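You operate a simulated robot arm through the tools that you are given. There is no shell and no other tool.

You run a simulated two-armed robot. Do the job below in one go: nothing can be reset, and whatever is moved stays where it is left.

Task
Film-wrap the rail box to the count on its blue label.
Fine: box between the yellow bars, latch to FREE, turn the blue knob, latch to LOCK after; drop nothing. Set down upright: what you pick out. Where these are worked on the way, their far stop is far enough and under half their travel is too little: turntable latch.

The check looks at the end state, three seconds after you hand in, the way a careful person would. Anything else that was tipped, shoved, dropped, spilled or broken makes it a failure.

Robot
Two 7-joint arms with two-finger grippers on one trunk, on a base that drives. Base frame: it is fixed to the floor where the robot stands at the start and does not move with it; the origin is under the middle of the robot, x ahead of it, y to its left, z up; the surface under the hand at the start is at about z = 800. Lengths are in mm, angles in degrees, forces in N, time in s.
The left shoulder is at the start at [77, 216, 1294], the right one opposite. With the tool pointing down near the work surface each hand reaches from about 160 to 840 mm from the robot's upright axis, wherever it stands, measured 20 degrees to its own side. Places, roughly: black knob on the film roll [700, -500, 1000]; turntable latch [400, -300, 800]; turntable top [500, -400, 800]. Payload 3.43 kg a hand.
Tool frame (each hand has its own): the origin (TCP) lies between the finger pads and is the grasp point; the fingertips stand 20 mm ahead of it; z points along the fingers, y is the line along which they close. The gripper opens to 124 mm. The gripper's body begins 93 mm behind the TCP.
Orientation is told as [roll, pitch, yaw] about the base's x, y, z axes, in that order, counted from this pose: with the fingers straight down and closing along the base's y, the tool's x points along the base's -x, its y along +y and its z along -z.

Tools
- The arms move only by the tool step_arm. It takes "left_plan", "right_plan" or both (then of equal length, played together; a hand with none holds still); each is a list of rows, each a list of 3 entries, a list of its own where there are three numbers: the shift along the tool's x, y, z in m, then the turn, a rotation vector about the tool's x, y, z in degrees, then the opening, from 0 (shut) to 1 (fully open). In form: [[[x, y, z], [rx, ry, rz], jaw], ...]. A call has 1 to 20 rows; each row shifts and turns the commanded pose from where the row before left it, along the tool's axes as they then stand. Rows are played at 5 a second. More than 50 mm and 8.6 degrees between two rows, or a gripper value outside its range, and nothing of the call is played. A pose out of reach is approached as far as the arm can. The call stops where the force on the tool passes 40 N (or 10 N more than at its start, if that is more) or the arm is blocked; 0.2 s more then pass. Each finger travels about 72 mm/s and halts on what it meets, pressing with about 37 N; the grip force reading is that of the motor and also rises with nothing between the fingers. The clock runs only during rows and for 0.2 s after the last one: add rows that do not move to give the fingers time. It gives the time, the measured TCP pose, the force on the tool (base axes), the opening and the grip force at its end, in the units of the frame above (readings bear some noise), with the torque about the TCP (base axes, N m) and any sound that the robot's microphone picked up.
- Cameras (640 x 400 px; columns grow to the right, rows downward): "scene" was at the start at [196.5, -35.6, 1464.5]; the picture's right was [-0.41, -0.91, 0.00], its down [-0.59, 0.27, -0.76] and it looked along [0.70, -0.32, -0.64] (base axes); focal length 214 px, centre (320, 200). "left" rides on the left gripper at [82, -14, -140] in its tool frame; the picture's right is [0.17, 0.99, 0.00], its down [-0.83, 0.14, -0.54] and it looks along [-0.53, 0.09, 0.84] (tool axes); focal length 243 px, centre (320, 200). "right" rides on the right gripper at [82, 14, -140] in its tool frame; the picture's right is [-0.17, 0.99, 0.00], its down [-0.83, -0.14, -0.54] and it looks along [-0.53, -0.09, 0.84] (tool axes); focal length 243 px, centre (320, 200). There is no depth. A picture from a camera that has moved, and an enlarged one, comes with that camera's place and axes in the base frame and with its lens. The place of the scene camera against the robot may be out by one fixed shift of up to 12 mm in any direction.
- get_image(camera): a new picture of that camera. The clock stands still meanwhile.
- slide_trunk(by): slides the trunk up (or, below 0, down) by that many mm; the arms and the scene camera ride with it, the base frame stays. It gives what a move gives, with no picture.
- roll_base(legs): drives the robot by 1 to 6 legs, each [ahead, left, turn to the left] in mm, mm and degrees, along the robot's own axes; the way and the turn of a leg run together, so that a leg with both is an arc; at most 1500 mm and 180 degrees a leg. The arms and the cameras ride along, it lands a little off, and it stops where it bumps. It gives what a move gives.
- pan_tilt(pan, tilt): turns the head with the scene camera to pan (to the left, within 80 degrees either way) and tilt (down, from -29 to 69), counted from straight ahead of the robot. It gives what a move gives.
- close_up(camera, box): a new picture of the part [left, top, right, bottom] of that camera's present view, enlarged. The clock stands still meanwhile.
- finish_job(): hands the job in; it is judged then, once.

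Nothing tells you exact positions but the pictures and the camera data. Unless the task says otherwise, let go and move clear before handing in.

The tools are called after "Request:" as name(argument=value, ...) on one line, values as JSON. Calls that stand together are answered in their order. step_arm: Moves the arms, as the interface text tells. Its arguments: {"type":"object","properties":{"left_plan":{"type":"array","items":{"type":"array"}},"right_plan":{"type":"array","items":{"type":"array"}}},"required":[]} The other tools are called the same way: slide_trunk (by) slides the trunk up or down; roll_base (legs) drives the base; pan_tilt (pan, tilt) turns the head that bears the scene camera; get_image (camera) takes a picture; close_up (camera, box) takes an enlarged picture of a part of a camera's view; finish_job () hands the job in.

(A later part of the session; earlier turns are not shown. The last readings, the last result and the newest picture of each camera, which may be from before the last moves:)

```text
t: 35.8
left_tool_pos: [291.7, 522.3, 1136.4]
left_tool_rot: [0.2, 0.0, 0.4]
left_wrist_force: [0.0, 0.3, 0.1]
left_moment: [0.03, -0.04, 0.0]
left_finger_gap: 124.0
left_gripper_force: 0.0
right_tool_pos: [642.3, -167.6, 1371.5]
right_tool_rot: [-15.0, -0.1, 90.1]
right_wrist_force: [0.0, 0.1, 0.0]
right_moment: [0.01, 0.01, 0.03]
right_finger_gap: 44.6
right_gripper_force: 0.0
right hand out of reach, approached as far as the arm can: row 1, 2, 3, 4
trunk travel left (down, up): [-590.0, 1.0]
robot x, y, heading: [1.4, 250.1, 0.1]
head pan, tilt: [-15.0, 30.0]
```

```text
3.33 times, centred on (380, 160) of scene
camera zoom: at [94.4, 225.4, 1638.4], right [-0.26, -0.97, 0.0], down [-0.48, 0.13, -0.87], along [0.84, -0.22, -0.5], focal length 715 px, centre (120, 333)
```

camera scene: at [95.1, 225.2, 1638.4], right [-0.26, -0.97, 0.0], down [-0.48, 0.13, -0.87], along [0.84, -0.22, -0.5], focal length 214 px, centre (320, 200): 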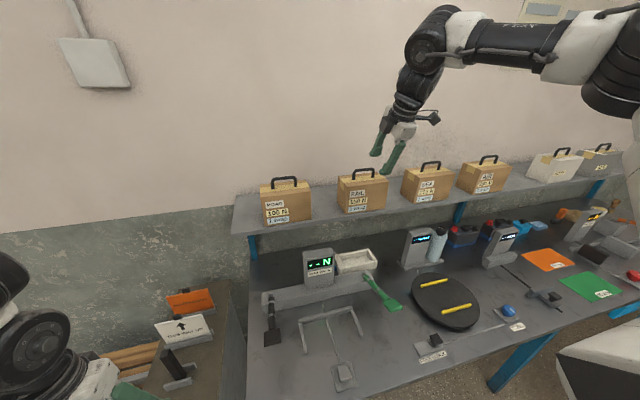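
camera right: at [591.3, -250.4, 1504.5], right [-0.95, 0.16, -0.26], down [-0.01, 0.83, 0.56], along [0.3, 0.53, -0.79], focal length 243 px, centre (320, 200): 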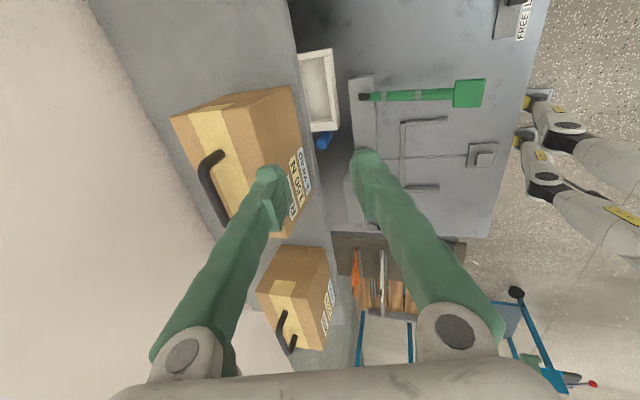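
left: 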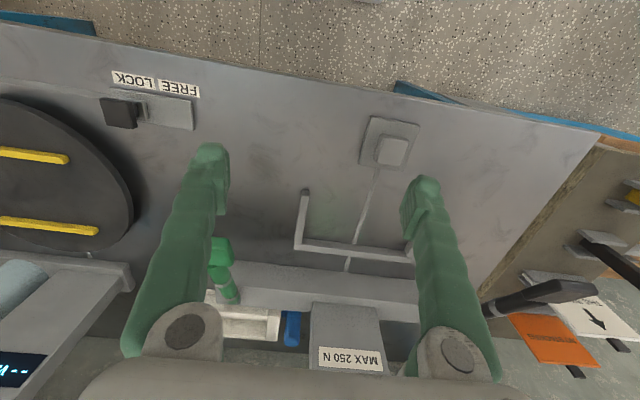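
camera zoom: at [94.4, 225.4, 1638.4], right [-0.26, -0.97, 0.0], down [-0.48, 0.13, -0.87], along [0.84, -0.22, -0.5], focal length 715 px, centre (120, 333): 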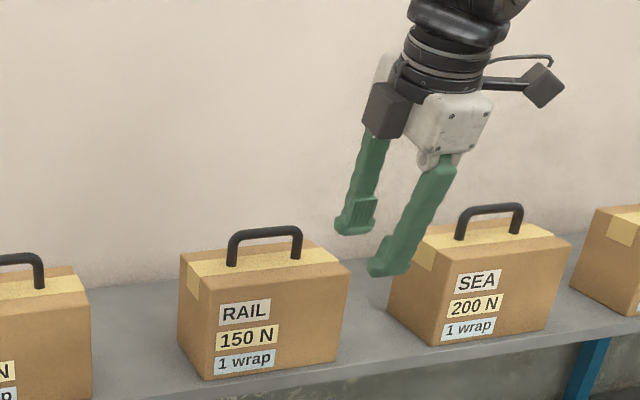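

Near-vertical is blocked up here, so I use a mostly horizontal hand instead. The lower finger will slide under the handle bar, which also carries the weight. I tilt to about 65° first.

Request:
step_arm(right_plan=[[[0, 0, 0], [8.3, 0, 0], 0.3], [[0, 0, 0], [8.3, 0, 0], 0.3], [[0, 0, 0], [8.3, 0, 0], 0.3], [[0, 0, 0], [8.3, 0, 0], 0.3], [[0, 0, 0], [8.3, 0, 0], 0.3], [[0, 0, 0], [8.5, 0, 0], 0.3], [[0, 0, 0], [0, 0, 0], 0.3]])

Request:
get_image(camera="right")

```text
t: 37.4
left_tool_pos: [290.8, 522.4, 1136.7]
left_tool_rot: [0.2, 0.2, 0.4]
left_wrist_force: [0.2, 0.4, 0.7]
left_moment: [0.0, 0.0, 0.03]
left_finger_gap: 124.1
left_gripper_force: 0.0
right_tool_pos: [640.9, -167.1, 1370.9]
right_tool_rot: [-65.1, -0.1, 90.1]
right_wrist_force: [0.4, -0.6, -0.3]
right_moment: [-0.01, 0.01, -0.02]
right_finger_gap: 37.3
right_gripper_force: 0.0
trunk travel left (down, up): [-590.0, 1.0]
robot x, y, heading: [1.4, 250.7, 0.4]
head pan, tilt: [-15.0, 30.0]
```

```text
taken
camera right: at [507.1, -249.8, 1418.1], right [-0.42, 0.17, -0.89], down [-0.43, 0.83, 0.35], along [0.8, 0.53, -0.27], focal length 243 px, centre (320, 200)
```

right: 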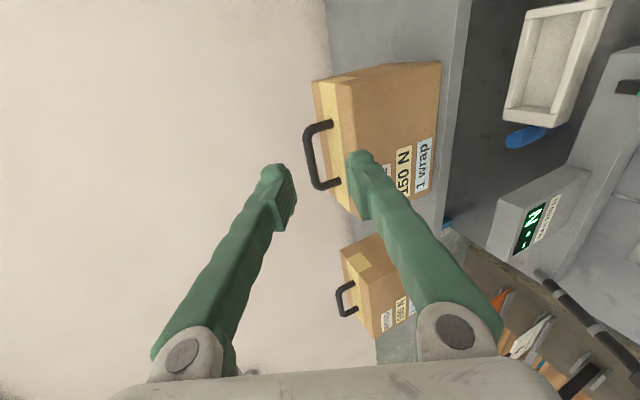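

Request:
close_up(camera="right", box=[280, 50, 460, 220])

Request:
close_up(camera="scene", box=[320, 100, 440, 220])

```text
2.35 times, centred on (370, 135) of right
camera zoom: at [507.1, -249.8, 1418.1], right [-0.42, 0.17, -0.89], down [-0.43, 0.83, 0.35], along [0.8, 0.53, -0.27], focal length 571 px, centre (202, 353)
```

zoom: 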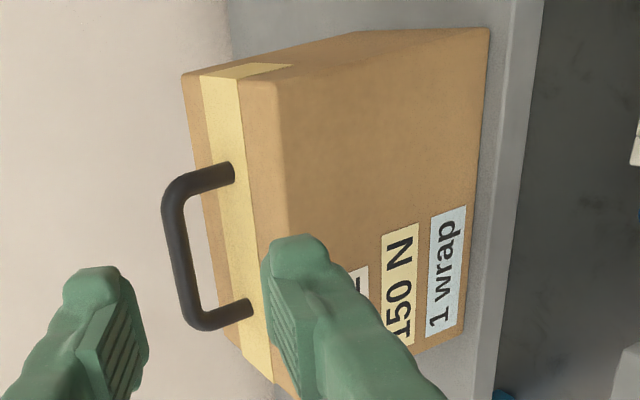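

```text
3.33 times, centred on (380, 160) of scene
camera zoom: at [95.4, 226.1, 1638.4], right [-0.26, -0.97, 0.0], down [-0.48, 0.13, -0.87], along [0.84, -0.22, -0.5], focal length 715 px, centre (120, 333)
```

zoom: 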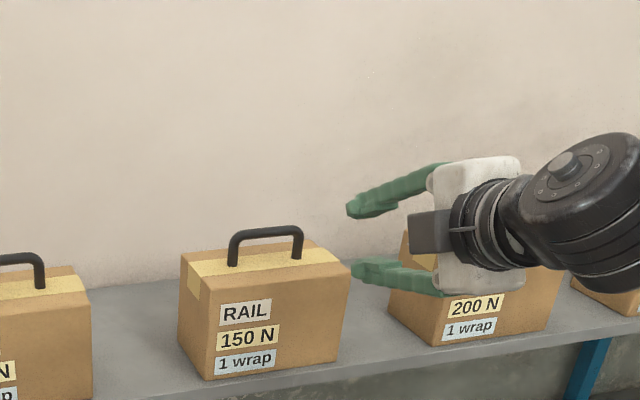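

The two wrist views put the handle bar at about (777, −133, 1324), with the box top at about 1286. I go to 85° tilt with a narrow opening and line up in front of the bar.

Request:
step_arm(right_plan=[[[0, 0, 0], [7, 0, 0], 0.27], [[0, 0, 0], [7, 0, 0], 0.27], [[0, 0, 0], [6, 0, 0], 0.27], [[-0.017, 0.0184, 0.03], [0, 0, 0], 0.27], [[-0.017, 0.0184, 0.03], [0, 0, 0], 0.27], [[0, 0, 0], [0, 0, 0], 0.27]])

Request:
get_image(camera="right")

Request:
close_up(camera="scene", box=[320, 110, 440, 230])

```text
t: 38.8
left_tool_pos: [290.2, 521.5, 1137.1]
left_tool_rot: [0.2, 0.0, 0.3]
left_wrist_force: [-0.4, 0.8, -0.2]
left_moment: [0.03, -0.03, -0.01]
left_finger_gap: 124.0
left_gripper_force: 0.1
right_tool_pos: [694.8, -134.2, 1328.2]
right_tool_rot: [-85.1, 0.0, 90.0]
right_wrist_force: [-0.7, -0.3, 1.1]
right_moment: [-0.02, -0.02, -0.01]
right_finger_gap: 33.6
right_gripper_force: 0.0
trunk travel left (down, up): [-590.0, 1.0]
robot x, y, heading: [-1.2, 249.5, 0.3]
head pan, tilt: [-15.0, 30.0]
```

```text
taken
camera right: at [552.6, -217.8, 1327.1], right [-0.08, 0.17, -0.98], down [-0.53, 0.83, 0.19], along [0.85, 0.53, 0.02], focal length 243 px, centre (320, 200)
```

right: 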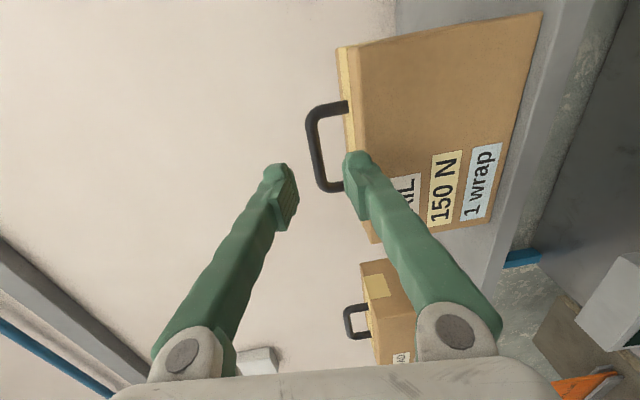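

```text
3.33 times, centred on (380, 170) of scene
camera zoom: at [93.2, 224.7, 1638.5], right [-0.26, -0.97, 0.0], down [-0.48, 0.13, -0.87], along [0.84, -0.22, -0.5], focal length 715 px, centre (120, 300)
```

zoom: 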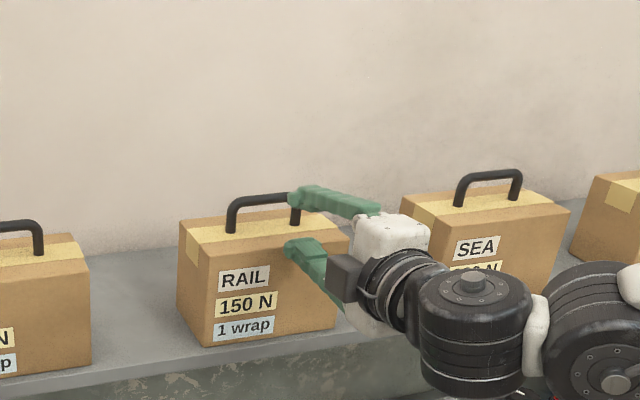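

The lower finger lies at about z 1300–1310, between box top (~1289) and bar (~1328). Advancing 82 mm so that the bar comes between the pads.

Request:
step_arm(right_plan=[[[0, -0.0018, 0.0204], [0, 0, 0], 0.27], [[0, -0.0018, 0.0204], [0, 0, 0], 0.27], [[0, -0.0018, 0.0204], [0, 0, 0], 0.27], [[0, -0.0018, 0.0204], [0, 0, 0], 0.27], [[0, 0, 0], [0, 0, 0], 0.27]])

Request:
get_image(camera="right")

Request:
close_up(camera="scene", box=[320, 110, 440, 230])

```text
t: 40.0
left_tool_pos: [292.5, 521.3, 1136.6]
left_tool_rot: [0.2, 0.0, 0.5]
left_wrist_force: [0.5, 0.5, 0.5]
left_moment: [0.0, -0.03, 0.01]
left_finger_gap: 123.9
left_gripper_force: 0.1
right_tool_pos: [778.0, -133.7, 1328.6]
right_tool_rot: [-85.0, 0.0, 90.1]
right_wrist_force: [0.4, -0.2, 1.1]
right_moment: [0.03, 0.01, 0.01]
right_finger_gap: 33.4
right_gripper_force: 0.2
trunk travel left (down, up): [-590.0, 1.0]
robot x, y, heading: [-0.7, 254.4, -0.0]
head pan, tilt: [-15.0, 30.0]
```

```text
taken
camera right: at [636.2, -216.8, 1327.6], right [-0.09, 0.17, -0.98], down [-0.53, 0.83, 0.19], along [0.85, 0.53, 0.02], focal length 243 px, centre (320, 200)
```

right: 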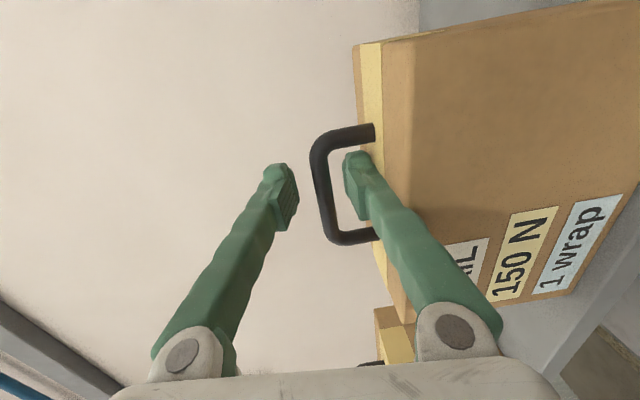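

```text
3.33 times, centred on (380, 170) of scene
camera zoom: at [94.7, 225.5, 1638.4], right [-0.26, -0.97, 0.0], down [-0.48, 0.13, -0.87], along [0.84, -0.22, -0.5], focal length 715 px, centre (120, 300)
```

zoom: 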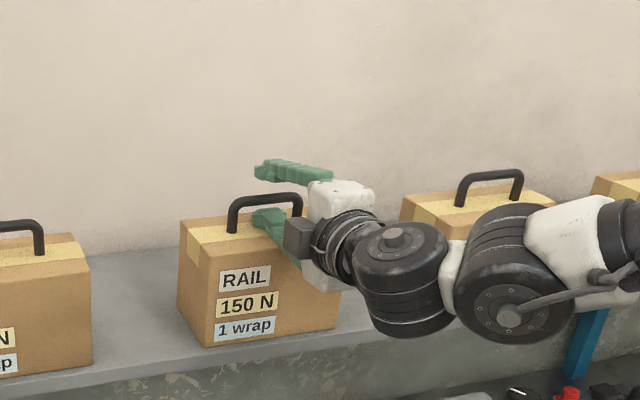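

The bar sits right at the grasp point between the pads. Closing now.

Request:
step_arm(right_plan=[[[0, 0, 0], [0, 0, 0], 0], [[0, 0, 0], [0, 0, 0], 0], [[0, 0, 0], [0, 0, 0], 0], [[0, 0, 0], [0, 0, 0], 0]])

Request:
get_image(camera="right")

```text
t: 41.0
left_tool_pos: [292.0, 521.1, 1136.2]
left_tool_rot: [0.2, 0.1, 0.4]
left_wrist_force: [-0.7, -0.1, 0.3]
left_moment: [-0.01, 0.0, -0.02]
left_finger_gap: 124.1
left_gripper_force: 0.0
right_tool_pos: [780.3, -132.6, 1325.7]
right_tool_rot: [-84.8, 0.0, 90.1]
right_wrist_force: [3.1, 0.9, -0.8]
right_moment: [-0.02, 0.02, -0.13]
right_finger_gap: 6.2
right_gripper_force: 37.2
trunk travel left (down, up): [-590.0, 1.0]
robot x, y, heading: [0.2, 247.3, 0.3]
head pan, tilt: [-15.0, 30.0]
```

```text
taken
camera right: at [637.4, -216.9, 1325.6], right [-0.09, 0.16, -0.98], down [-0.53, 0.83, 0.19], along [0.85, 0.53, 0.01], focal length 243 px, centre (320, 200)
```

right: 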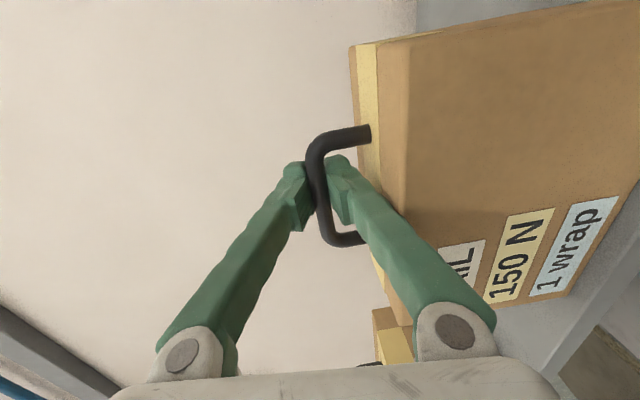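

Gripped (37 N). Lifting slowly by 30 mm.

Request:
step_arm(right_plan=[[[0, -0.005, -0.0004], [0, 0, 0], 0], [[0, -0.008, -0.0007], [0, 0, 0], 0], [[0, -0.008, -0.0007], [0, 0, 0], 0], [[0, -0.01, -0.0009], [0, 0, 0], 0], [[0, 0, 0], [0, 0, 0], 0]])

Request:
get_image(camera="right")

Request:
close_up(camera="scene", box=[320, 110, 440, 230])

```text
t: 42.1
left_tool_pos: [293.7, 521.0, 1135.8]
left_tool_rot: [0.2, 0.0, 0.4]
left_wrist_force: [-0.2, -0.1, -0.3]
left_moment: [0.02, 0.0, 0.03]
left_finger_gap: 124.2
left_gripper_force: 0.1
right_tool_pos: [780.1, -134.5, 1358.8]
right_tool_rot: [-84.8, 0.0, 90.1]
right_wrist_force: [-0.1, -0.4, -14.5]
right_moment: [-0.07, 0.01, -0.01]
right_finger_gap: 5.9
right_gripper_force: 37.4
trunk travel left (down, up): [-590.0, 1.0]
robot x, y, heading: [-1.0, 250.5, 0.4]
head pan, tilt: [-15.0, 30.0]
```

```text
taken
camera right: at [638.1, -217.9, 1357.6], right [-0.09, 0.17, -0.98], down [-0.53, 0.83, 0.19], along [0.85, 0.53, 0.01], focal length 243 px, centre (320, 200)
```

right: 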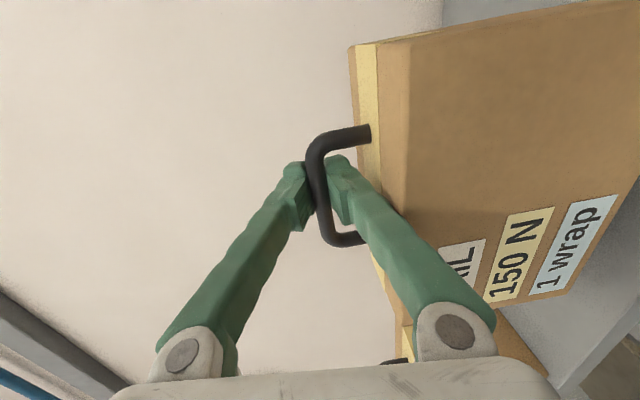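

```text
3.33 times, centred on (380, 170) of scene
camera zoom: at [97.3, 224.8, 1638.2], right [-0.26, -0.97, 0.0], down [-0.48, 0.13, -0.87], along [0.84, -0.22, -0.5], focal length 715 px, centre (120, 300)
```

zoom: 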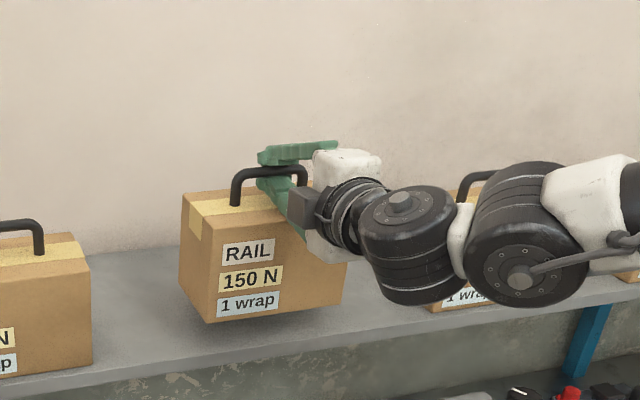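

Lifted cleanly at about 1.5 kg. I keep the arm still, drive back so the box clears the shelf, and then drive right to bring it over the turntable.

Request:
roll_base(legs=[[-263, 0, 0]])

Request:
roll_base(legs=[[0, -295, 0]])

Request:
get_image(camera="right")

Request:
pan_tilt(pan=-25, tilt=30)

Request:
get_image(camera="scene")

```text
t: 44.3
left_tool_pos: [32.1, 519.5, 1135.9]
left_tool_rot: [0.0, 0.3, 0.3]
left_wrist_force: [0.1, -0.5, 0.3]
left_moment: [-0.03, -0.01, -0.03]
left_finger_gap: 124.0
left_gripper_force: 0.0
right_tool_pos: [518.6, -136.6, 1356.3]
right_tool_rot: [-84.6, 0.0, 90.1]
right_wrist_force: [0.9, -0.1, -15.2]
right_moment: [-0.13, 0.06, 0.01]
right_finger_gap: 6.1
right_gripper_force: 37.6
trunk travel left (down, up): [-590.0, 1.0]
robot x, y, heading: [-259.7, 247.0, -0.1]
head pan, tilt: [-15.0, 30.0]
```

```text
t: 48.9
left_tool_pos: [31.5, 223.3, 1136.5]
left_tool_rot: [0.2, 0.0, 0.5]
left_wrist_force: [-0.6, 0.8, -0.5]
left_moment: [-0.02, 0.02, 0.0]
left_finger_gap: 124.3
left_gripper_force: 0.1
right_tool_pos: [520.4, -430.1, 1358.5]
right_tool_rot: [-84.8, 0.0, 90.2]
right_wrist_force: [0.1, 0.4, -14.1]
right_moment: [-0.11, 0.01, -0.01]
right_finger_gap: 6.0
right_gripper_force: 37.7
trunk travel left (down, up): [-590.0, 1.0]
robot x, y, heading: [-259.3, -49.9, 0.2]
head pan, tilt: [-15.0, 30.0]
```

```text
taken
camera right: at [377.8, -514.1, 1357.6], right [-0.09, 0.16, -0.98], down [-0.53, 0.83, 0.19], along [0.85, 0.53, 0.01], focal length 243 px, centre (320, 200)
```

right: 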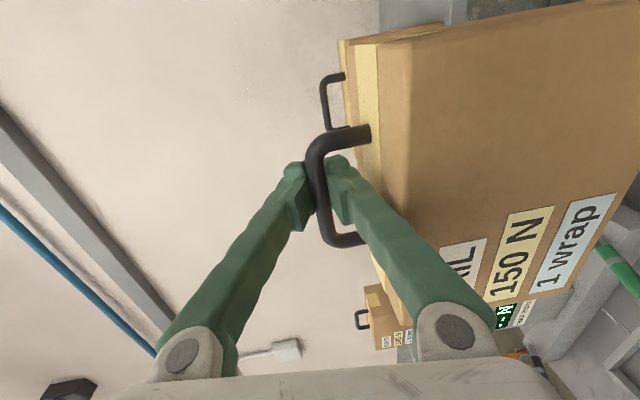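

```text
t: 49.6
left_tool_pos: [30.8, 224.0, 1136.3]
left_tool_rot: [0.2, 0.1, 0.4]
left_wrist_force: [0.4, 0.2, 0.2]
left_moment: [0.01, 0.01, -0.02]
left_finger_gap: 123.9
left_gripper_force: 0.1
right_tool_pos: [519.4, -430.6, 1357.1]
right_tool_rot: [-84.7, 0.1, 90.1]
right_wrist_force: [-0.7, 0.0, -15.2]
right_moment: [-0.1, 0.02, -0.04]
right_finger_gap: 5.9
right_gripper_force: 36.7
trunk travel left (down, up): [-590.0, 1.0]
robot x, y, heading: [-261.4, -45.8, 0.2]
head pan, tilt: [-25.0, 30.0]
```

```text
taken
camera scene: at [-169.2, -87.5, 1638.2], right [-0.42, -0.91, 0.0], down [-0.46, 0.21, -0.87], along [0.79, -0.36, -0.5], focal length 214 px, centre (320, 200)
```

scene: 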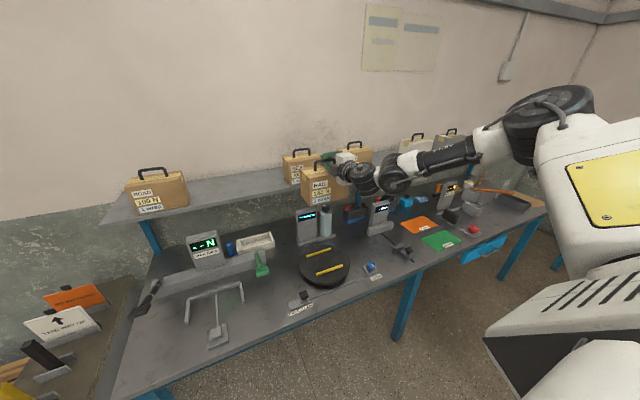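

Box is over the turntable. I check the bars from this new viewpoint before lowering.

Request:
close_up(camera="scene", box=[270, 210, 390, 320])

Request:
slide_trunk(by=-220)

Request:
get_image(camera="scene")

Request:
close_up(camera="scene", box=[240, 110, 420, 260])

Request:
get_image(camera="left")

```text
3.64 times, centred on (330, 265) of scene
camera zoom: at [-169.2, -87.5, 1638.2], right [-0.42, -0.91, 0.0], down [-0.46, 0.21, -0.87], along [0.79, -0.36, -0.5], focal length 780 px, centre (284, -36)
```

zoom: 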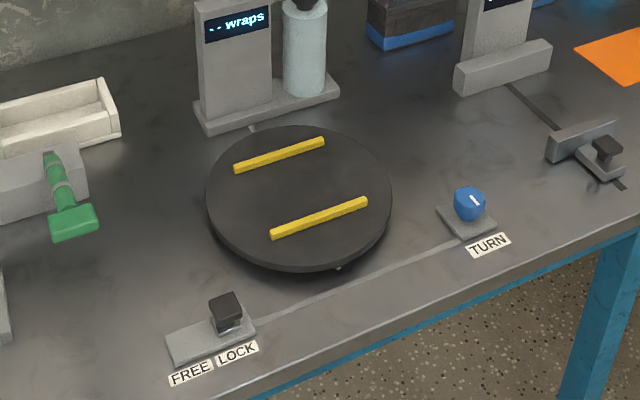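

```text
t: 51.9
left_tool_pos: [-42.9, 223.6, 815.0]
left_tool_rot: [0.3, 25.3, 0.5]
left_wrist_force: [-0.7, 0.2, 0.2]
left_moment: [0.01, 0.02, 0.02]
left_finger_gap: 124.2
left_gripper_force: 0.0
right_tool_pos: [518.3, -430.4, 1139.0]
right_tool_rot: [-84.8, 0.0, 90.2]
right_wrist_force: [-0.3, 0.0, -14.1]
right_moment: [-0.15, 0.05, 0.02]
right_finger_gap: 6.1
right_gripper_force: 37.3
trunk travel left (down, up): [-370.0, 221.0]
robot x, y, heading: [-260.4, -50.2, 0.3]
head pan, tilt: [-25.0, 30.0]
```

```text
taken
camera scene: at [-36.6, -86.7, 1397.6], right [-0.42, -0.91, 0.0], down [-0.46, 0.21, -0.87], along [0.79, -0.36, -0.5], focal length 214 px, centre (320, 200)
```

scene: 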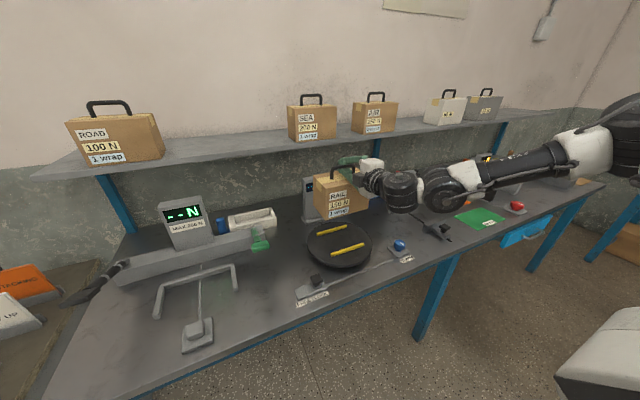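

```text
2.67 times, centred on (330, 185) of scene
camera zoom: at [-36.6, -86.7, 1397.6], right [-0.42, -0.91, 0.0], down [-0.46, 0.21, -0.87], along [0.79, -0.36, -0.5], focal length 572 px, centre (293, 240)
```

zoom: 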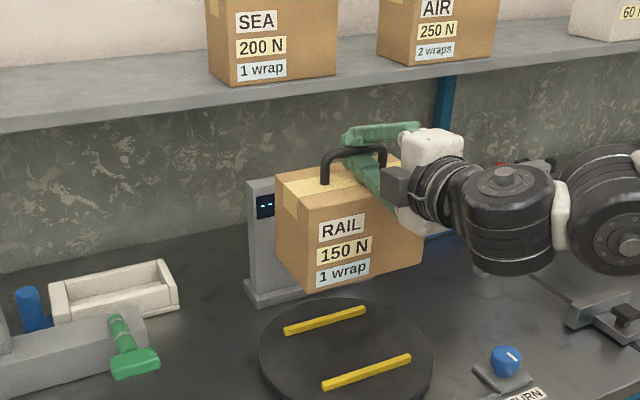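

```text
taken
camera left: at [-56.1, 208.8, 975.7], right [-0.16, 0.98, 0.08], down [0.98, 0.15, 0.13], along [0.12, 0.1, -0.99], focal length 243 px, centre (320, 200)
```

left: 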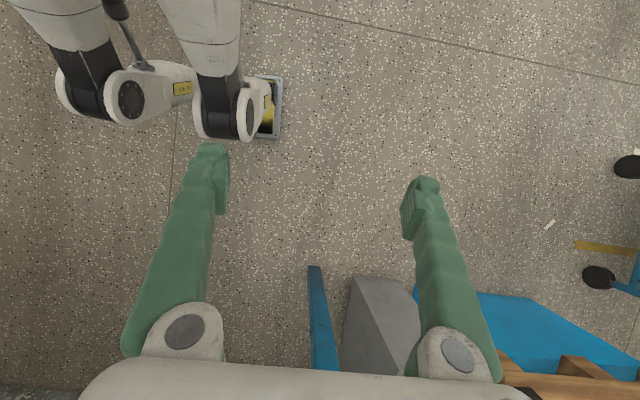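

The trunk leans as it lowers, and the left hand has swung down beside the legs. I bring it back up to a safe place in front of the robot before lowering further.

Request:
step_arm(left_plan=[[[0, 0, 0], [0, -8.3, 0], 0.5], [[0, 0, 0], [0, -8.3, 0], 0.5], [[0, 0, 0], [0, -8.3, 0], 0.5], [[-0.025, 0.005, -0.035], [0, 0, 0], 0.5], [[-0.025, 0.005, -0.035], [0, 0, 0], 0.5], [[-0.025, 0.005, -0.035], [0, 0, 0], 0.5], [[-0.025, 0.005, -0.035], [0, 0, 0], 0.5], [[-0.025, 0.005, -0.035], [0, 0, 0], 0.5], [[-0.025, 0.005, -0.035], [0, 0, 0], 0.5], [[0, 0, 0], [0, 0, 0], 0.5]])

```text
t: 54.1
left_tool_pos: [86.6, 226.9, 828.1]
left_tool_rot: [0.3, 0.4, 0.4]
left_wrist_force: [-0.7, -0.2, 0.0]
left_moment: [0.01, -0.02, 0.03]
left_finger_gap: 61.9
left_gripper_force: 0.1
left hand out of reach, approached as far as the arm can: row 1, 2, 3, 4, 6, 7, 8, 9
right_tool_pos: [519.9, -431.1, 1137.0]
right_tool_rot: [-84.9, -0.1, 90.2]
right_wrist_force: [0.2, -0.3, -15.2]
right_moment: [-0.11, 0.03, 0.02]
right_finger_gap: 5.9
right_gripper_force: 37.1
trunk travel left (down, up): [-370.0, 221.0]
robot x, y, heading: [-260.0, -48.2, 0.3]
head pan, tilt: [-25.0, 30.0]
```

Request:
step_arm(left_plan=[[[-0.02, 0, -0.04], [0, 0, 0], 0.5], [[-0.02, 0, -0.04], [0, 0, 0], 0.5], [[-0.02, 0, -0.04], [0, 0, 0], 0.5], [[-0.02, 0, -0.04], [0, 0, 0], 0.5], [[-0.02, 0, -0.04], [0, 0, 0], 0.5], [[-0.02, 0, -0.04], [0, 0, 0], 0.5], [[0, 0, 0], [0, 0, 0], 0.5]])

Request:
get_image(camera="left")

```text
t: 55.7
left_tool_pos: [102.6, 225.1, 857.9]
left_tool_rot: [0.5, 0.5, 0.4]
left_wrist_force: [-0.4, 0.2, -0.4]
left_moment: [-0.01, 0.01, -0.01]
left_finger_gap: 61.9
left_gripper_force: 0.0
left hand out of reach, approached as far as the arm can: row 1, 2, 3, 4, 5, 6
right_tool_pos: [520.7, -430.3, 1137.8]
right_tool_rot: [-84.8, 0.1, 90.3]
right_wrist_force: [1.0, -0.3, -13.9]
right_moment: [-0.06, 0.02, -0.02]
right_finger_gap: 5.7
right_gripper_force: 36.1
trunk travel left (down, up): [-370.0, 221.0]
robot x, y, heading: [-262.2, -45.4, 0.5]
head pan, tilt: [-25.0, 30.0]
```

```text
taken
camera left: at [21.1, 209.8, 998.0], right [-0.17, 0.98, 0.01], down [0.83, 0.14, 0.53], along [0.52, 0.1, -0.85], focal length 243 px, centre (320, 200)
```

left: 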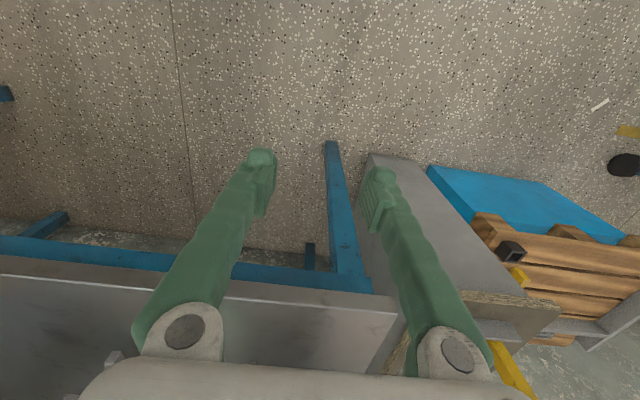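

The left hand is clear of everything, so I leave it there. I lower the box with the right arm instead, 80 mm first, then check the alignment.

Request:
step_arm(right_plan=[[[0, 0.0199, 0.0017], [0, 0, 0], 0], [[0, 0.0199, 0.0017], [0, 0, 0], 0], [[0, 0.0199, 0.0017], [0, 0, 0], 0], [[0, 0.0199, 0.0017], [0, 0, 0], 0], [[0, 0, 0], [0, 0, 0], 0]])

Request:
pan_tilt(pan=-32, tilt=35)

Request:
close_up(camera="scene", box=[260, 120, 400, 240])

Request:
get_image(camera="scene")

Request:
get_image(camera="right")

```text
t: 56.9
left_tool_pos: [100.8, 224.9, 856.8]
left_tool_rot: [0.4, 0.5, 0.3]
left_wrist_force: [0.1, -0.1, 0.6]
left_moment: [-0.01, -0.01, 0.0]
left_finger_gap: 61.8
left_gripper_force: 0.0
right_tool_pos: [517.5, -430.5, 1056.9]
right_tool_rot: [-84.8, 0.1, 90.2]
right_wrist_force: [-0.1, -0.5, -14.7]
right_moment: [-0.11, 0.01, 0.0]
right_finger_gap: 6.0
right_gripper_force: 37.3
trunk travel left (down, up): [-370.0, 221.0]
robot x, y, heading: [-259.1, -53.1, 0.0]
head pan, tilt: [-25.0, 30.0]
```

```text
t: 57.6
left_tool_pos: [101.6, 224.7, 858.2]
left_tool_rot: [0.4, 0.5, 0.4]
left_wrist_force: [0.7, 0.6, -0.7]
left_moment: [0.0, -0.02, -0.01]
left_finger_gap: 61.9
left_gripper_force: 0.0
right_tool_pos: [517.8, -431.3, 1058.1]
right_tool_rot: [-84.8, 0.0, 90.2]
right_wrist_force: [0.4, 0.6, -15.5]
right_moment: [-0.13, 0.02, 0.02]
right_finger_gap: 5.8
right_gripper_force: 37.2
trunk travel left (down, up): [-370.0, 221.0]
robot x, y, heading: [-261.1, -47.7, 0.5]
head pan, tilt: [-32.0, 35.0]
```

```text
3.33 times, centred on (330, 180) of scene
camera zoom: at [-43.7, -95.2, 1389.7], right [-0.53, -0.85, 0.0], down [-0.49, 0.3, -0.82], along [0.7, -0.43, -0.57], focal length 715 px, centre (287, 267)
```

zoom: 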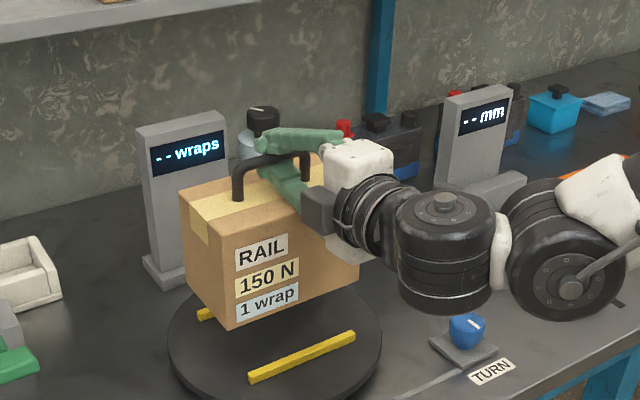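

```text
taken
camera scene: at [-43.7, -95.2, 1389.7], right [-0.53, -0.85, 0.0], down [-0.49, 0.3, -0.82], along [0.7, -0.43, -0.57], focal length 214 px, centre (320, 200)
```

scene: 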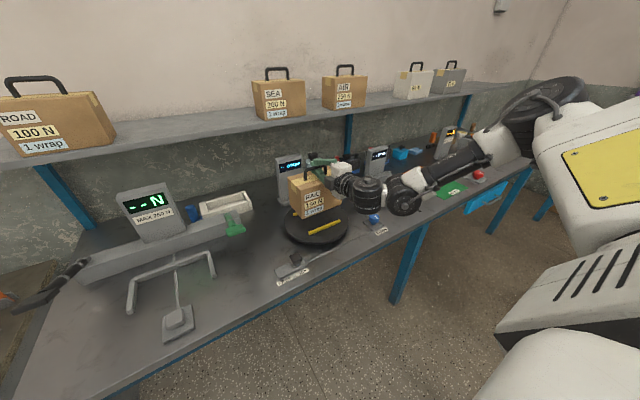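

```text
taken
camera right: at [376.4, -514.6, 1056.9], right [-0.09, 0.16, -0.98], down [-0.53, 0.83, 0.19], along [0.84, 0.53, 0.01], focal length 243 px, centre (320, 200)
```

right: 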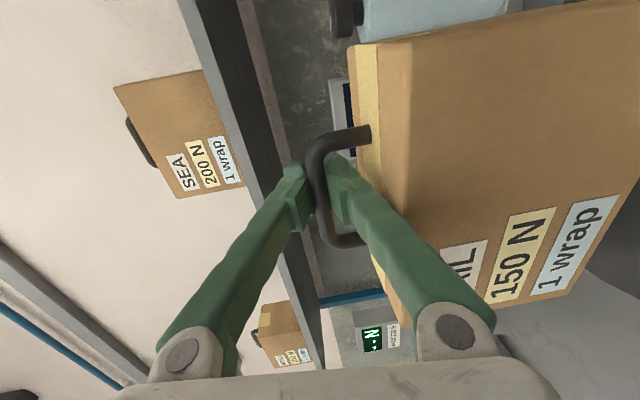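

Request:
close_up(camera="scene", box=[290, 140, 345, 175])

Request:
close_up(camera="scene", box=[275, 175, 355, 250])

```text
11.43 times, centred on (318, 158) of scene
camera zoom: at [-43.7, -95.2, 1389.7], right [-0.53, -0.85, 0.0], down [-0.49, 0.3, -0.82], along [0.7, -0.43, -0.57], focal length 2451 px, centre (349, 686)
```

zoom: 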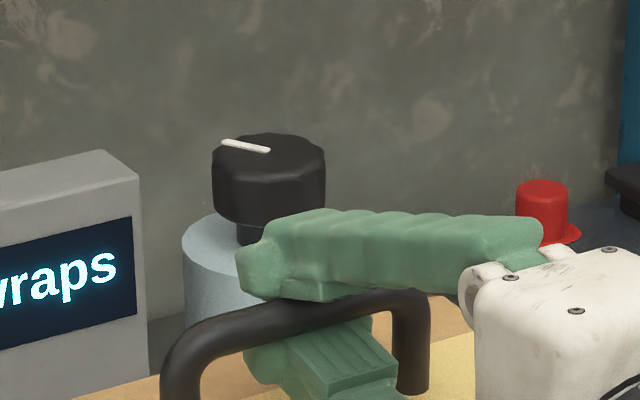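

```text
5.33 times, centred on (315, 212) of scene
camera zoom: at [-43.7, -95.2, 1389.7], right [-0.53, -0.85, 0.0], down [-0.49, 0.3, -0.82], along [0.7, -0.43, -0.57], focal length 1144 px, centre (347, 133)
```

zoom: 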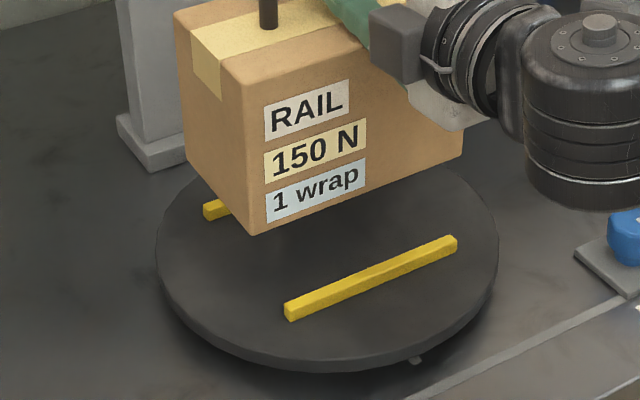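

Box and bars line up well: the box centre is near (518, −430) and the gap centre near (521, −430). I shift 3 mm forward, lower 45 mm and check again.

Request:
step_arm(right_plan=[[[0, 0.0147, 0.0043], [0, 0, 0], 0], [[0, 0.0149, 0.0013], [0, 0, 0], 0], [[0, 0.0149, 0.0013], [0, 0, 0], 0], [[0, 0, 0], [0, 0, 0], 0]])

Request:
close_up(camera="scene", box=[275, 175, 355, 250])

```text
t: 58.6
left_tool_pos: [101.4, 225.4, 857.3]
left_tool_rot: [0.5, 0.5, 0.4]
left_wrist_force: [0.0, 0.4, -0.2]
left_moment: [0.01, 0.03, 0.0]
left_finger_gap: 62.2
left_gripper_force: 0.0
right_tool_pos: [521.2, -430.4, 1011.7]
right_tool_rot: [-84.8, 0.0, 90.3]
right_wrist_force: [1.0, -0.6, -14.5]
right_moment: [-0.12, 0.0, -0.01]
right_finger_gap: 5.7
right_gripper_force: 37.3
trunk travel left (down, up): [-370.0, 221.0]
robot x, y, heading: [-259.1, -48.3, 0.4]
head pan, tilt: [-32.0, 35.0]
```

```text
5.33 times, centred on (315, 212) of scene
camera zoom: at [-43.9, -95.1, 1389.7], right [-0.53, -0.85, 0.0], down [-0.49, 0.3, -0.82], along [0.7, -0.43, -0.57], focal length 1144 px, centre (347, 133)
```

zoom: 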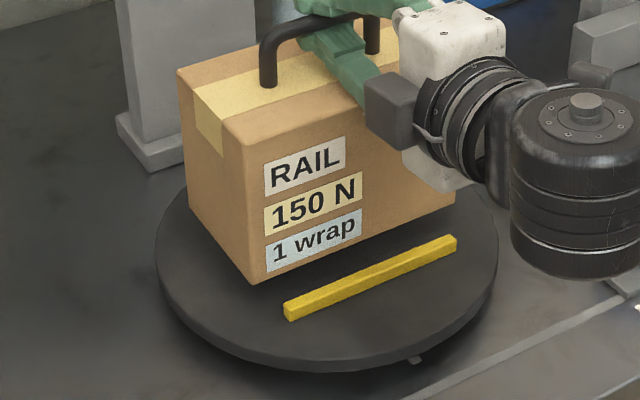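

The box bottom is inside the bars with about 5–8 mm each side. Lowering further in small steps.

Request:
step_arm(right_plan=[[[0, 0.008, 0.0007], [0, 0, 0], 0], [[0, 0.008, 0.0007], [0, 0, 0], 0], [[0, 0.004, 0.0003], [0, 0, 0], 0], [[0, 0, 0], [0, 0, 0], 0]])

Request:
close_up(camera="scene", box=[275, 175, 355, 250])

```text
t: 59.6
left_tool_pos: [101.9, 224.4, 857.2]
left_tool_rot: [0.4, 0.5, 0.4]
left_wrist_force: [0.2, 0.5, 0.3]
left_moment: [0.01, 0.0, 0.0]
left_finger_gap: 62.0
left_gripper_force: 0.0
right_tool_pos: [520.5, -431.1, 991.6]
right_tool_rot: [-84.8, -0.1, 90.2]
right_wrist_force: [0.3, -0.2, -14.7]
right_moment: [-0.1, 0.03, -0.01]
right_finger_gap: 6.3
right_gripper_force: 37.2
trunk travel left (down, up): [-370.0, 221.0]
robot x, y, heading: [-263.4, -45.9, 0.5]
head pan, tilt: [-32.0, 35.0]
```

```text
5.33 times, centred on (315, 212) of scene
camera zoom: at [-43.7, -95.2, 1389.7], right [-0.53, -0.85, 0.0], down [-0.49, 0.3, -0.82], along [0.7, -0.43, -0.57], focal length 1144 px, centre (347, 133)
```

zoom: 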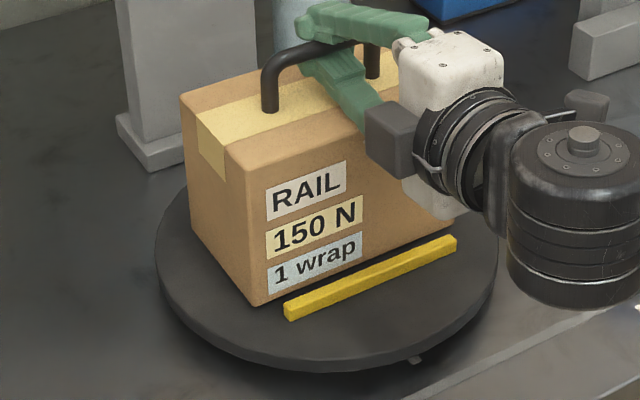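

Request:
step_arm(right_plan=[[[0, 0.003, 0.0003], [0, 0, 0], 0], [[0, 0.003, 0.0003], [0, 0, 0], 0], [[0, 0, 0], [0, 0, 0], 0]])

```text
t: 60.4
left_tool_pos: [101.3, 224.3, 856.4]
left_tool_rot: [0.4, 0.4, 0.4]
left_wrist_force: [-0.4, 0.0, 0.0]
left_moment: [-0.02, 0.01, -0.03]
left_finger_gap: 62.1
left_gripper_force: 0.0
right_tool_pos: [521.0, -431.5, 987.5]
right_tool_rot: [-84.9, 0.0, 90.3]
right_wrist_force: [0.9, -1.3, -12.3]
right_moment: [-0.12, 0.02, 0.0]
right_finger_gap: 6.3
right_gripper_force: 37.0
trunk travel left (down, up): [-370.0, 221.0]
robot x, y, heading: [-261.7, -47.1, -0.0]
head pan, tilt: [-32.0, 35.0]
```

Request:
step_arm(right_plan=[[[0, 0.003, 0.0003], [0, 0, 0], 0], [[0, 0, 0], [0, 0, 0], 0]])

Request:
close_up(camera="scene", box=[275, 175, 355, 250])

```text
t: 61.0
left_tool_pos: [101.1, 225.7, 856.1]
left_tool_rot: [0.4, 0.6, 0.4]
left_wrist_force: [0.3, 0.3, -0.4]
left_moment: [-0.01, 0.02, 0.01]
left_finger_gap: 62.1
left_gripper_force: 0.1
right_tool_pos: [521.3, -431.6, 986.5]
right_tool_rot: [-85.0, 0.0, 90.1]
right_wrist_force: [4.3, -3.6, -3.6]
right_moment: [0.01, -0.01, -0.02]
right_finger_gap: 6.1
right_gripper_force: 37.2
trunk travel left (down, up): [-370.0, 221.0]
robot x, y, heading: [-262.8, -48.3, 0.3]
head pan, tilt: [-32.0, 35.0]
```

```text
5.33 times, centred on (315, 212) of scene
camera zoom: at [-44.4, -95.3, 1389.9], right [-0.53, -0.85, 0.0], down [-0.49, 0.3, -0.82], along [0.7, -0.43, -0.57], focal length 1144 px, centre (347, 133)
```

zoom: 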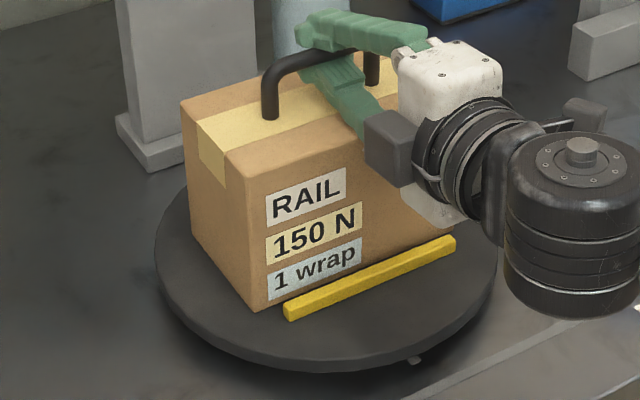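

Seated on the turntable, between the bars. Opening slightly to release, then withdrawing straight back.

Request:
step_arm(right_plan=[[[0, 0.0005, 0], [0, 0, 0], 0], [[0, 0, 0], [0, 0, 0], 0.12], [[0, 0, 0], [0, 0, 0], 0.24], [[0, 0, 0], [0, 0, 0], 0.24], [[0, 0, 0], [0, 0, 0], 0.24]])

Request:
get_image(camera="right")

Request:
close_up(camera="scene", box=[275, 140, 355, 215])

```text
t: 62.2
left_tool_pos: [100.7, 225.2, 857.9]
left_tool_rot: [0.2, 0.4, 0.4]
left_wrist_force: [0.8, 0.9, -0.1]
left_moment: [0.01, 0.02, -0.02]
left_finger_gap: 62.1
left_gripper_force: 0.1
right_tool_pos: [518.9, -431.5, 984.7]
right_tool_rot: [-84.9, 0.2, 90.1]
right_wrist_force: [0.4, -0.3, -0.8]
right_moment: [-0.01, -0.02, -0.04]
right_finger_gap: 30.1
right_gripper_force: 0.0
trunk travel left (down, up): [-370.0, 221.0]
robot x, y, heading: [-259.3, -43.6, 0.0]
head pan, tilt: [-32.0, 35.0]
```

```text
taken
camera right: at [378.3, -514.1, 984.3], right [-0.09, 0.16, -0.98], down [-0.53, 0.83, 0.19], along [0.84, 0.53, 0.01], focal length 243 px, centre (320, 200)
```

right: 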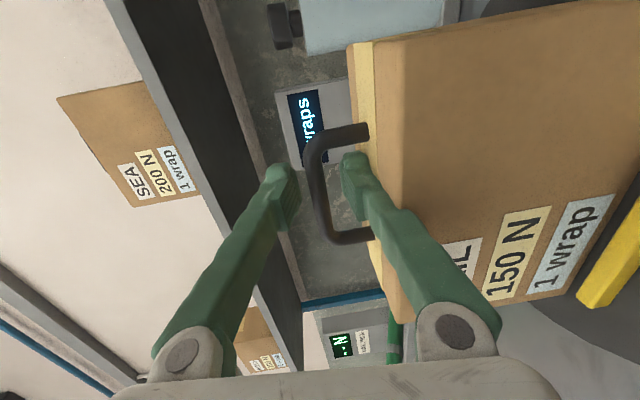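

```text
5.33 times, centred on (315, 178) of scene
camera zoom: at [-45.4, -94.5, 1390.0], right [-0.53, -0.85, 0.0], down [-0.49, 0.3, -0.82], along [0.7, -0.43, -0.57], focal length 1144 px, centre (347, 320)
```

zoom: 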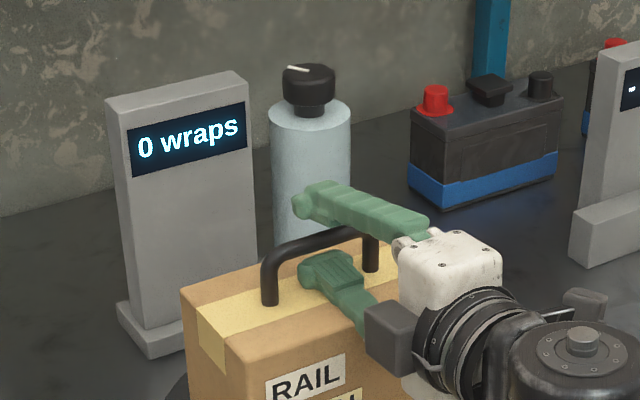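

The display now reads "0 wraps", so the box is detected. Backing the hand straight out.

Request:
step_arm(right_plan=[[[0, 0.0013, -0.0149], [0, 0, 0], 0.24], [[0, 0.0026, -0.0299], [0, 0, 0], 0.24], [[0, 0.0026, -0.0299], [0, 0, 0], 0.24], [[0, 0.0026, -0.0299], [0, 0, 0], 0.24], [[0, 0, 0], [0, 0, 0], 0.24]])

Request:
get_image(camera="right")

Request:
get_image(camera="scene")

```text
t: 63.4
left_tool_pos: [101.1, 226.8, 857.3]
left_tool_rot: [0.3, 0.4, 0.4]
left_wrist_force: [0.2, 0.4, 0.8]
left_moment: [-0.03, 0.03, 0.06]
left_finger_gap: 61.8
left_gripper_force: 0.2
right_tool_pos: [414.7, -429.4, 984.5]
right_tool_rot: [-84.9, 0.1, 90.3]
right_wrist_force: [0.2, -0.1, -0.2]
right_moment: [0.03, 0.0, 0.01]
right_finger_gap: 29.9
right_gripper_force: 0.0
trunk travel left (down, up): [-370.0, 221.0]
robot x, y, heading: [-261.3, -49.7, 0.1]
head pan, tilt: [-32.0, 35.0]
```

```text
taken
camera right: at [272.8, -513.6, 983.6], right [-0.09, 0.16, -0.98], down [-0.53, 0.83, 0.19], along [0.84, 0.53, 0.01], focal length 243 px, centre (320, 200)
```

right: 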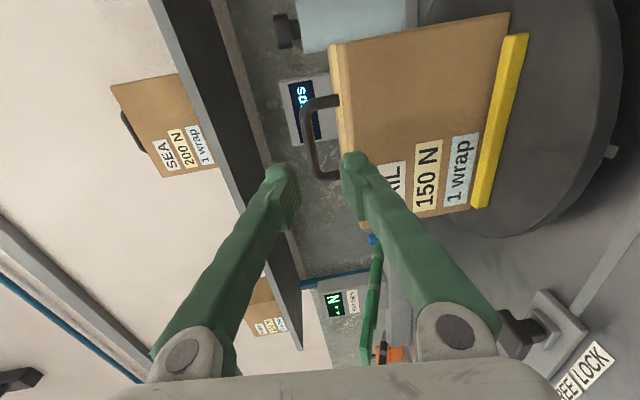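

```text
taken
camera scene: at [-44.9, -94.1, 1389.9], right [-0.53, -0.85, 0.0], down [-0.49, 0.3, -0.82], along [0.7, -0.43, -0.57], focal length 214 px, centre (320, 200)
```

scene: 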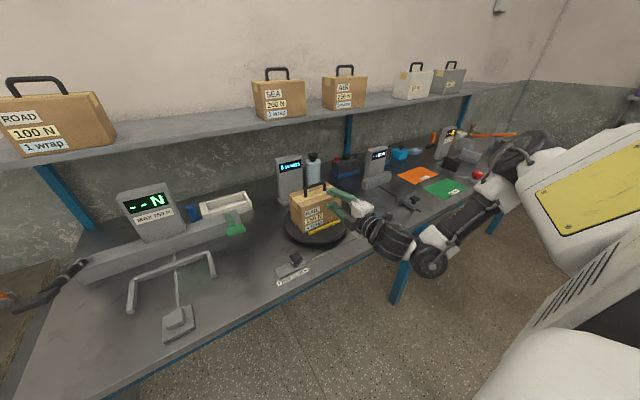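

Now for the latch at about (383, −260) and the knob at about (398, −624). I back the hand off, raise the trunk a bit, and drive right so both are well in reach.

Request:
step_arm(right_plan=[[[0, 0.0026, -0.0299], [0, 0, 0], 0.24], [[0, 0.0026, -0.0299], [0, 0, 0], 0.24], [[0, 0.0026, -0.0299], [0, 0, 0], 0.24], [[0, 0, 0], [0, 0, 0], 0.24]])

Request:
slide_trunk(by=80)

Request:
roll_base(legs=[[0, -200, 0], [60, 0, 0]])

Request:
step_arm(right_plan=[[[0, 0, 0], [-7.7, 0, 0], 0.5], [[0, 0, 0], [-7.7, 0, 0], 0.5], [[0, 0, 0], [-7.7, 0, 0], 0.5], [[0, 0, 0], [-7.7, 0, 0], 0.5], [[0, 0, 0], [-7.7, 0, 0], 0.5], [[0, 0, 0], [-7.7, 0, 0], 0.5], [[0, 0, 0], [-7.7, 0, 0], 0.5], [[0, 0, 0], [-7.7, 0, 0], 0.5], [[0, 0, 0], [-7.7, 0, 0], 0.5], [[0, 0, 0], [-7.7, 0, 0], 0.5], [[0, 0, 0], [-7.7, 0, 0], 0.5], [[0, 0, 0], [0, 0, 0], 0.5]])

```text
t: 64.4
left_tool_pos: [101.7, 226.2, 857.5]
left_tool_rot: [0.3, 0.5, 0.4]
left_wrist_force: [0.4, -0.1, -0.5]
left_moment: [0.05, 0.03, 0.03]
left_finger_gap: 62.0
left_gripper_force: 0.0
right_tool_pos: [333.1, -442.1, 992.0]
right_tool_rot: [-84.7, 0.0, 90.4]
right_wrist_force: [0.2, -0.2, 0.4]
right_moment: [0.0, -0.05, 0.04]
right_finger_gap: 29.7
right_gripper_force: 0.1
right hand out of reach, approached as far as the arm can: row 3
trunk travel left (down, up): [-370.0, 221.0]
robot x, y, heading: [-261.1, -52.7, 0.3]
head pan, tilt: [-32.0, 35.0]
```

```text
t: 65.6
left_tool_pos: [112.1, 225.9, 955.7]
left_tool_rot: [0.4, -3.1, 0.6]
left_wrist_force: [-0.4, 0.1, 0.2]
left_moment: [-0.03, -0.02, 0.0]
left_finger_gap: 62.0
left_gripper_force: 0.1
right_tool_pos: [332.2, -441.2, 1070.4]
right_tool_rot: [-84.7, 0.0, 90.3]
right_wrist_force: [0.5, 0.1, -0.3]
right_moment: [0.01, 0.0, -0.01]
right_finger_gap: 29.8
right_gripper_force: 0.0
trunk travel left (down, up): [-450.0, 141.0]
robot x, y, heading: [-265.3, -49.5, 0.4]
head pan, tilt: [-32.0, 35.0]
```

```text
t: 69.5
left_tool_pos: [171.9, 22.9, 957.1]
left_tool_rot: [0.4, -3.1, 0.5]
left_wrist_force: [0.1, 0.2, -0.5]
left_moment: [0.01, 0.0, 0.03]
left_finger_gap: 62.0
left_gripper_force: 0.0
right_tool_pos: [389.6, -644.3, 1071.7]
right_tool_rot: [-84.8, 0.0, 90.1]
right_wrist_force: [-0.5, 0.1, 0.7]
right_moment: [0.01, 0.03, -0.04]
right_finger_gap: 30.0
right_gripper_force: 0.0
trunk travel left (down, up): [-450.0, 141.0]
robot x, y, heading: [-202.8, -251.0, 0.1]
head pan, tilt: [-32.0, 35.0]
```

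```text
t: 72.1
left_tool_pos: [172.8, 22.0, 956.0]
left_tool_rot: [0.4, -3.1, 0.3]
left_wrist_force: [0.1, -0.1, -0.3]
left_moment: [0.02, -0.02, -0.01]
left_finger_gap: 61.9
left_gripper_force: 0.1
right_tool_pos: [390.4, -645.5, 1073.2]
right_tool_rot: [0.0, 0.0, 90.1]
right_wrist_force: [0.7, -0.1, 0.3]
right_moment: [0.02, -0.05, -0.02]
right_finger_gap: 62.2
right_gripper_force: 0.0
trunk travel left (down, up): [-450.0, 141.0]
robot x, y, heading: [-201.7, -252.7, -0.0]
head pan, tilt: [-32.0, 35.0]
```

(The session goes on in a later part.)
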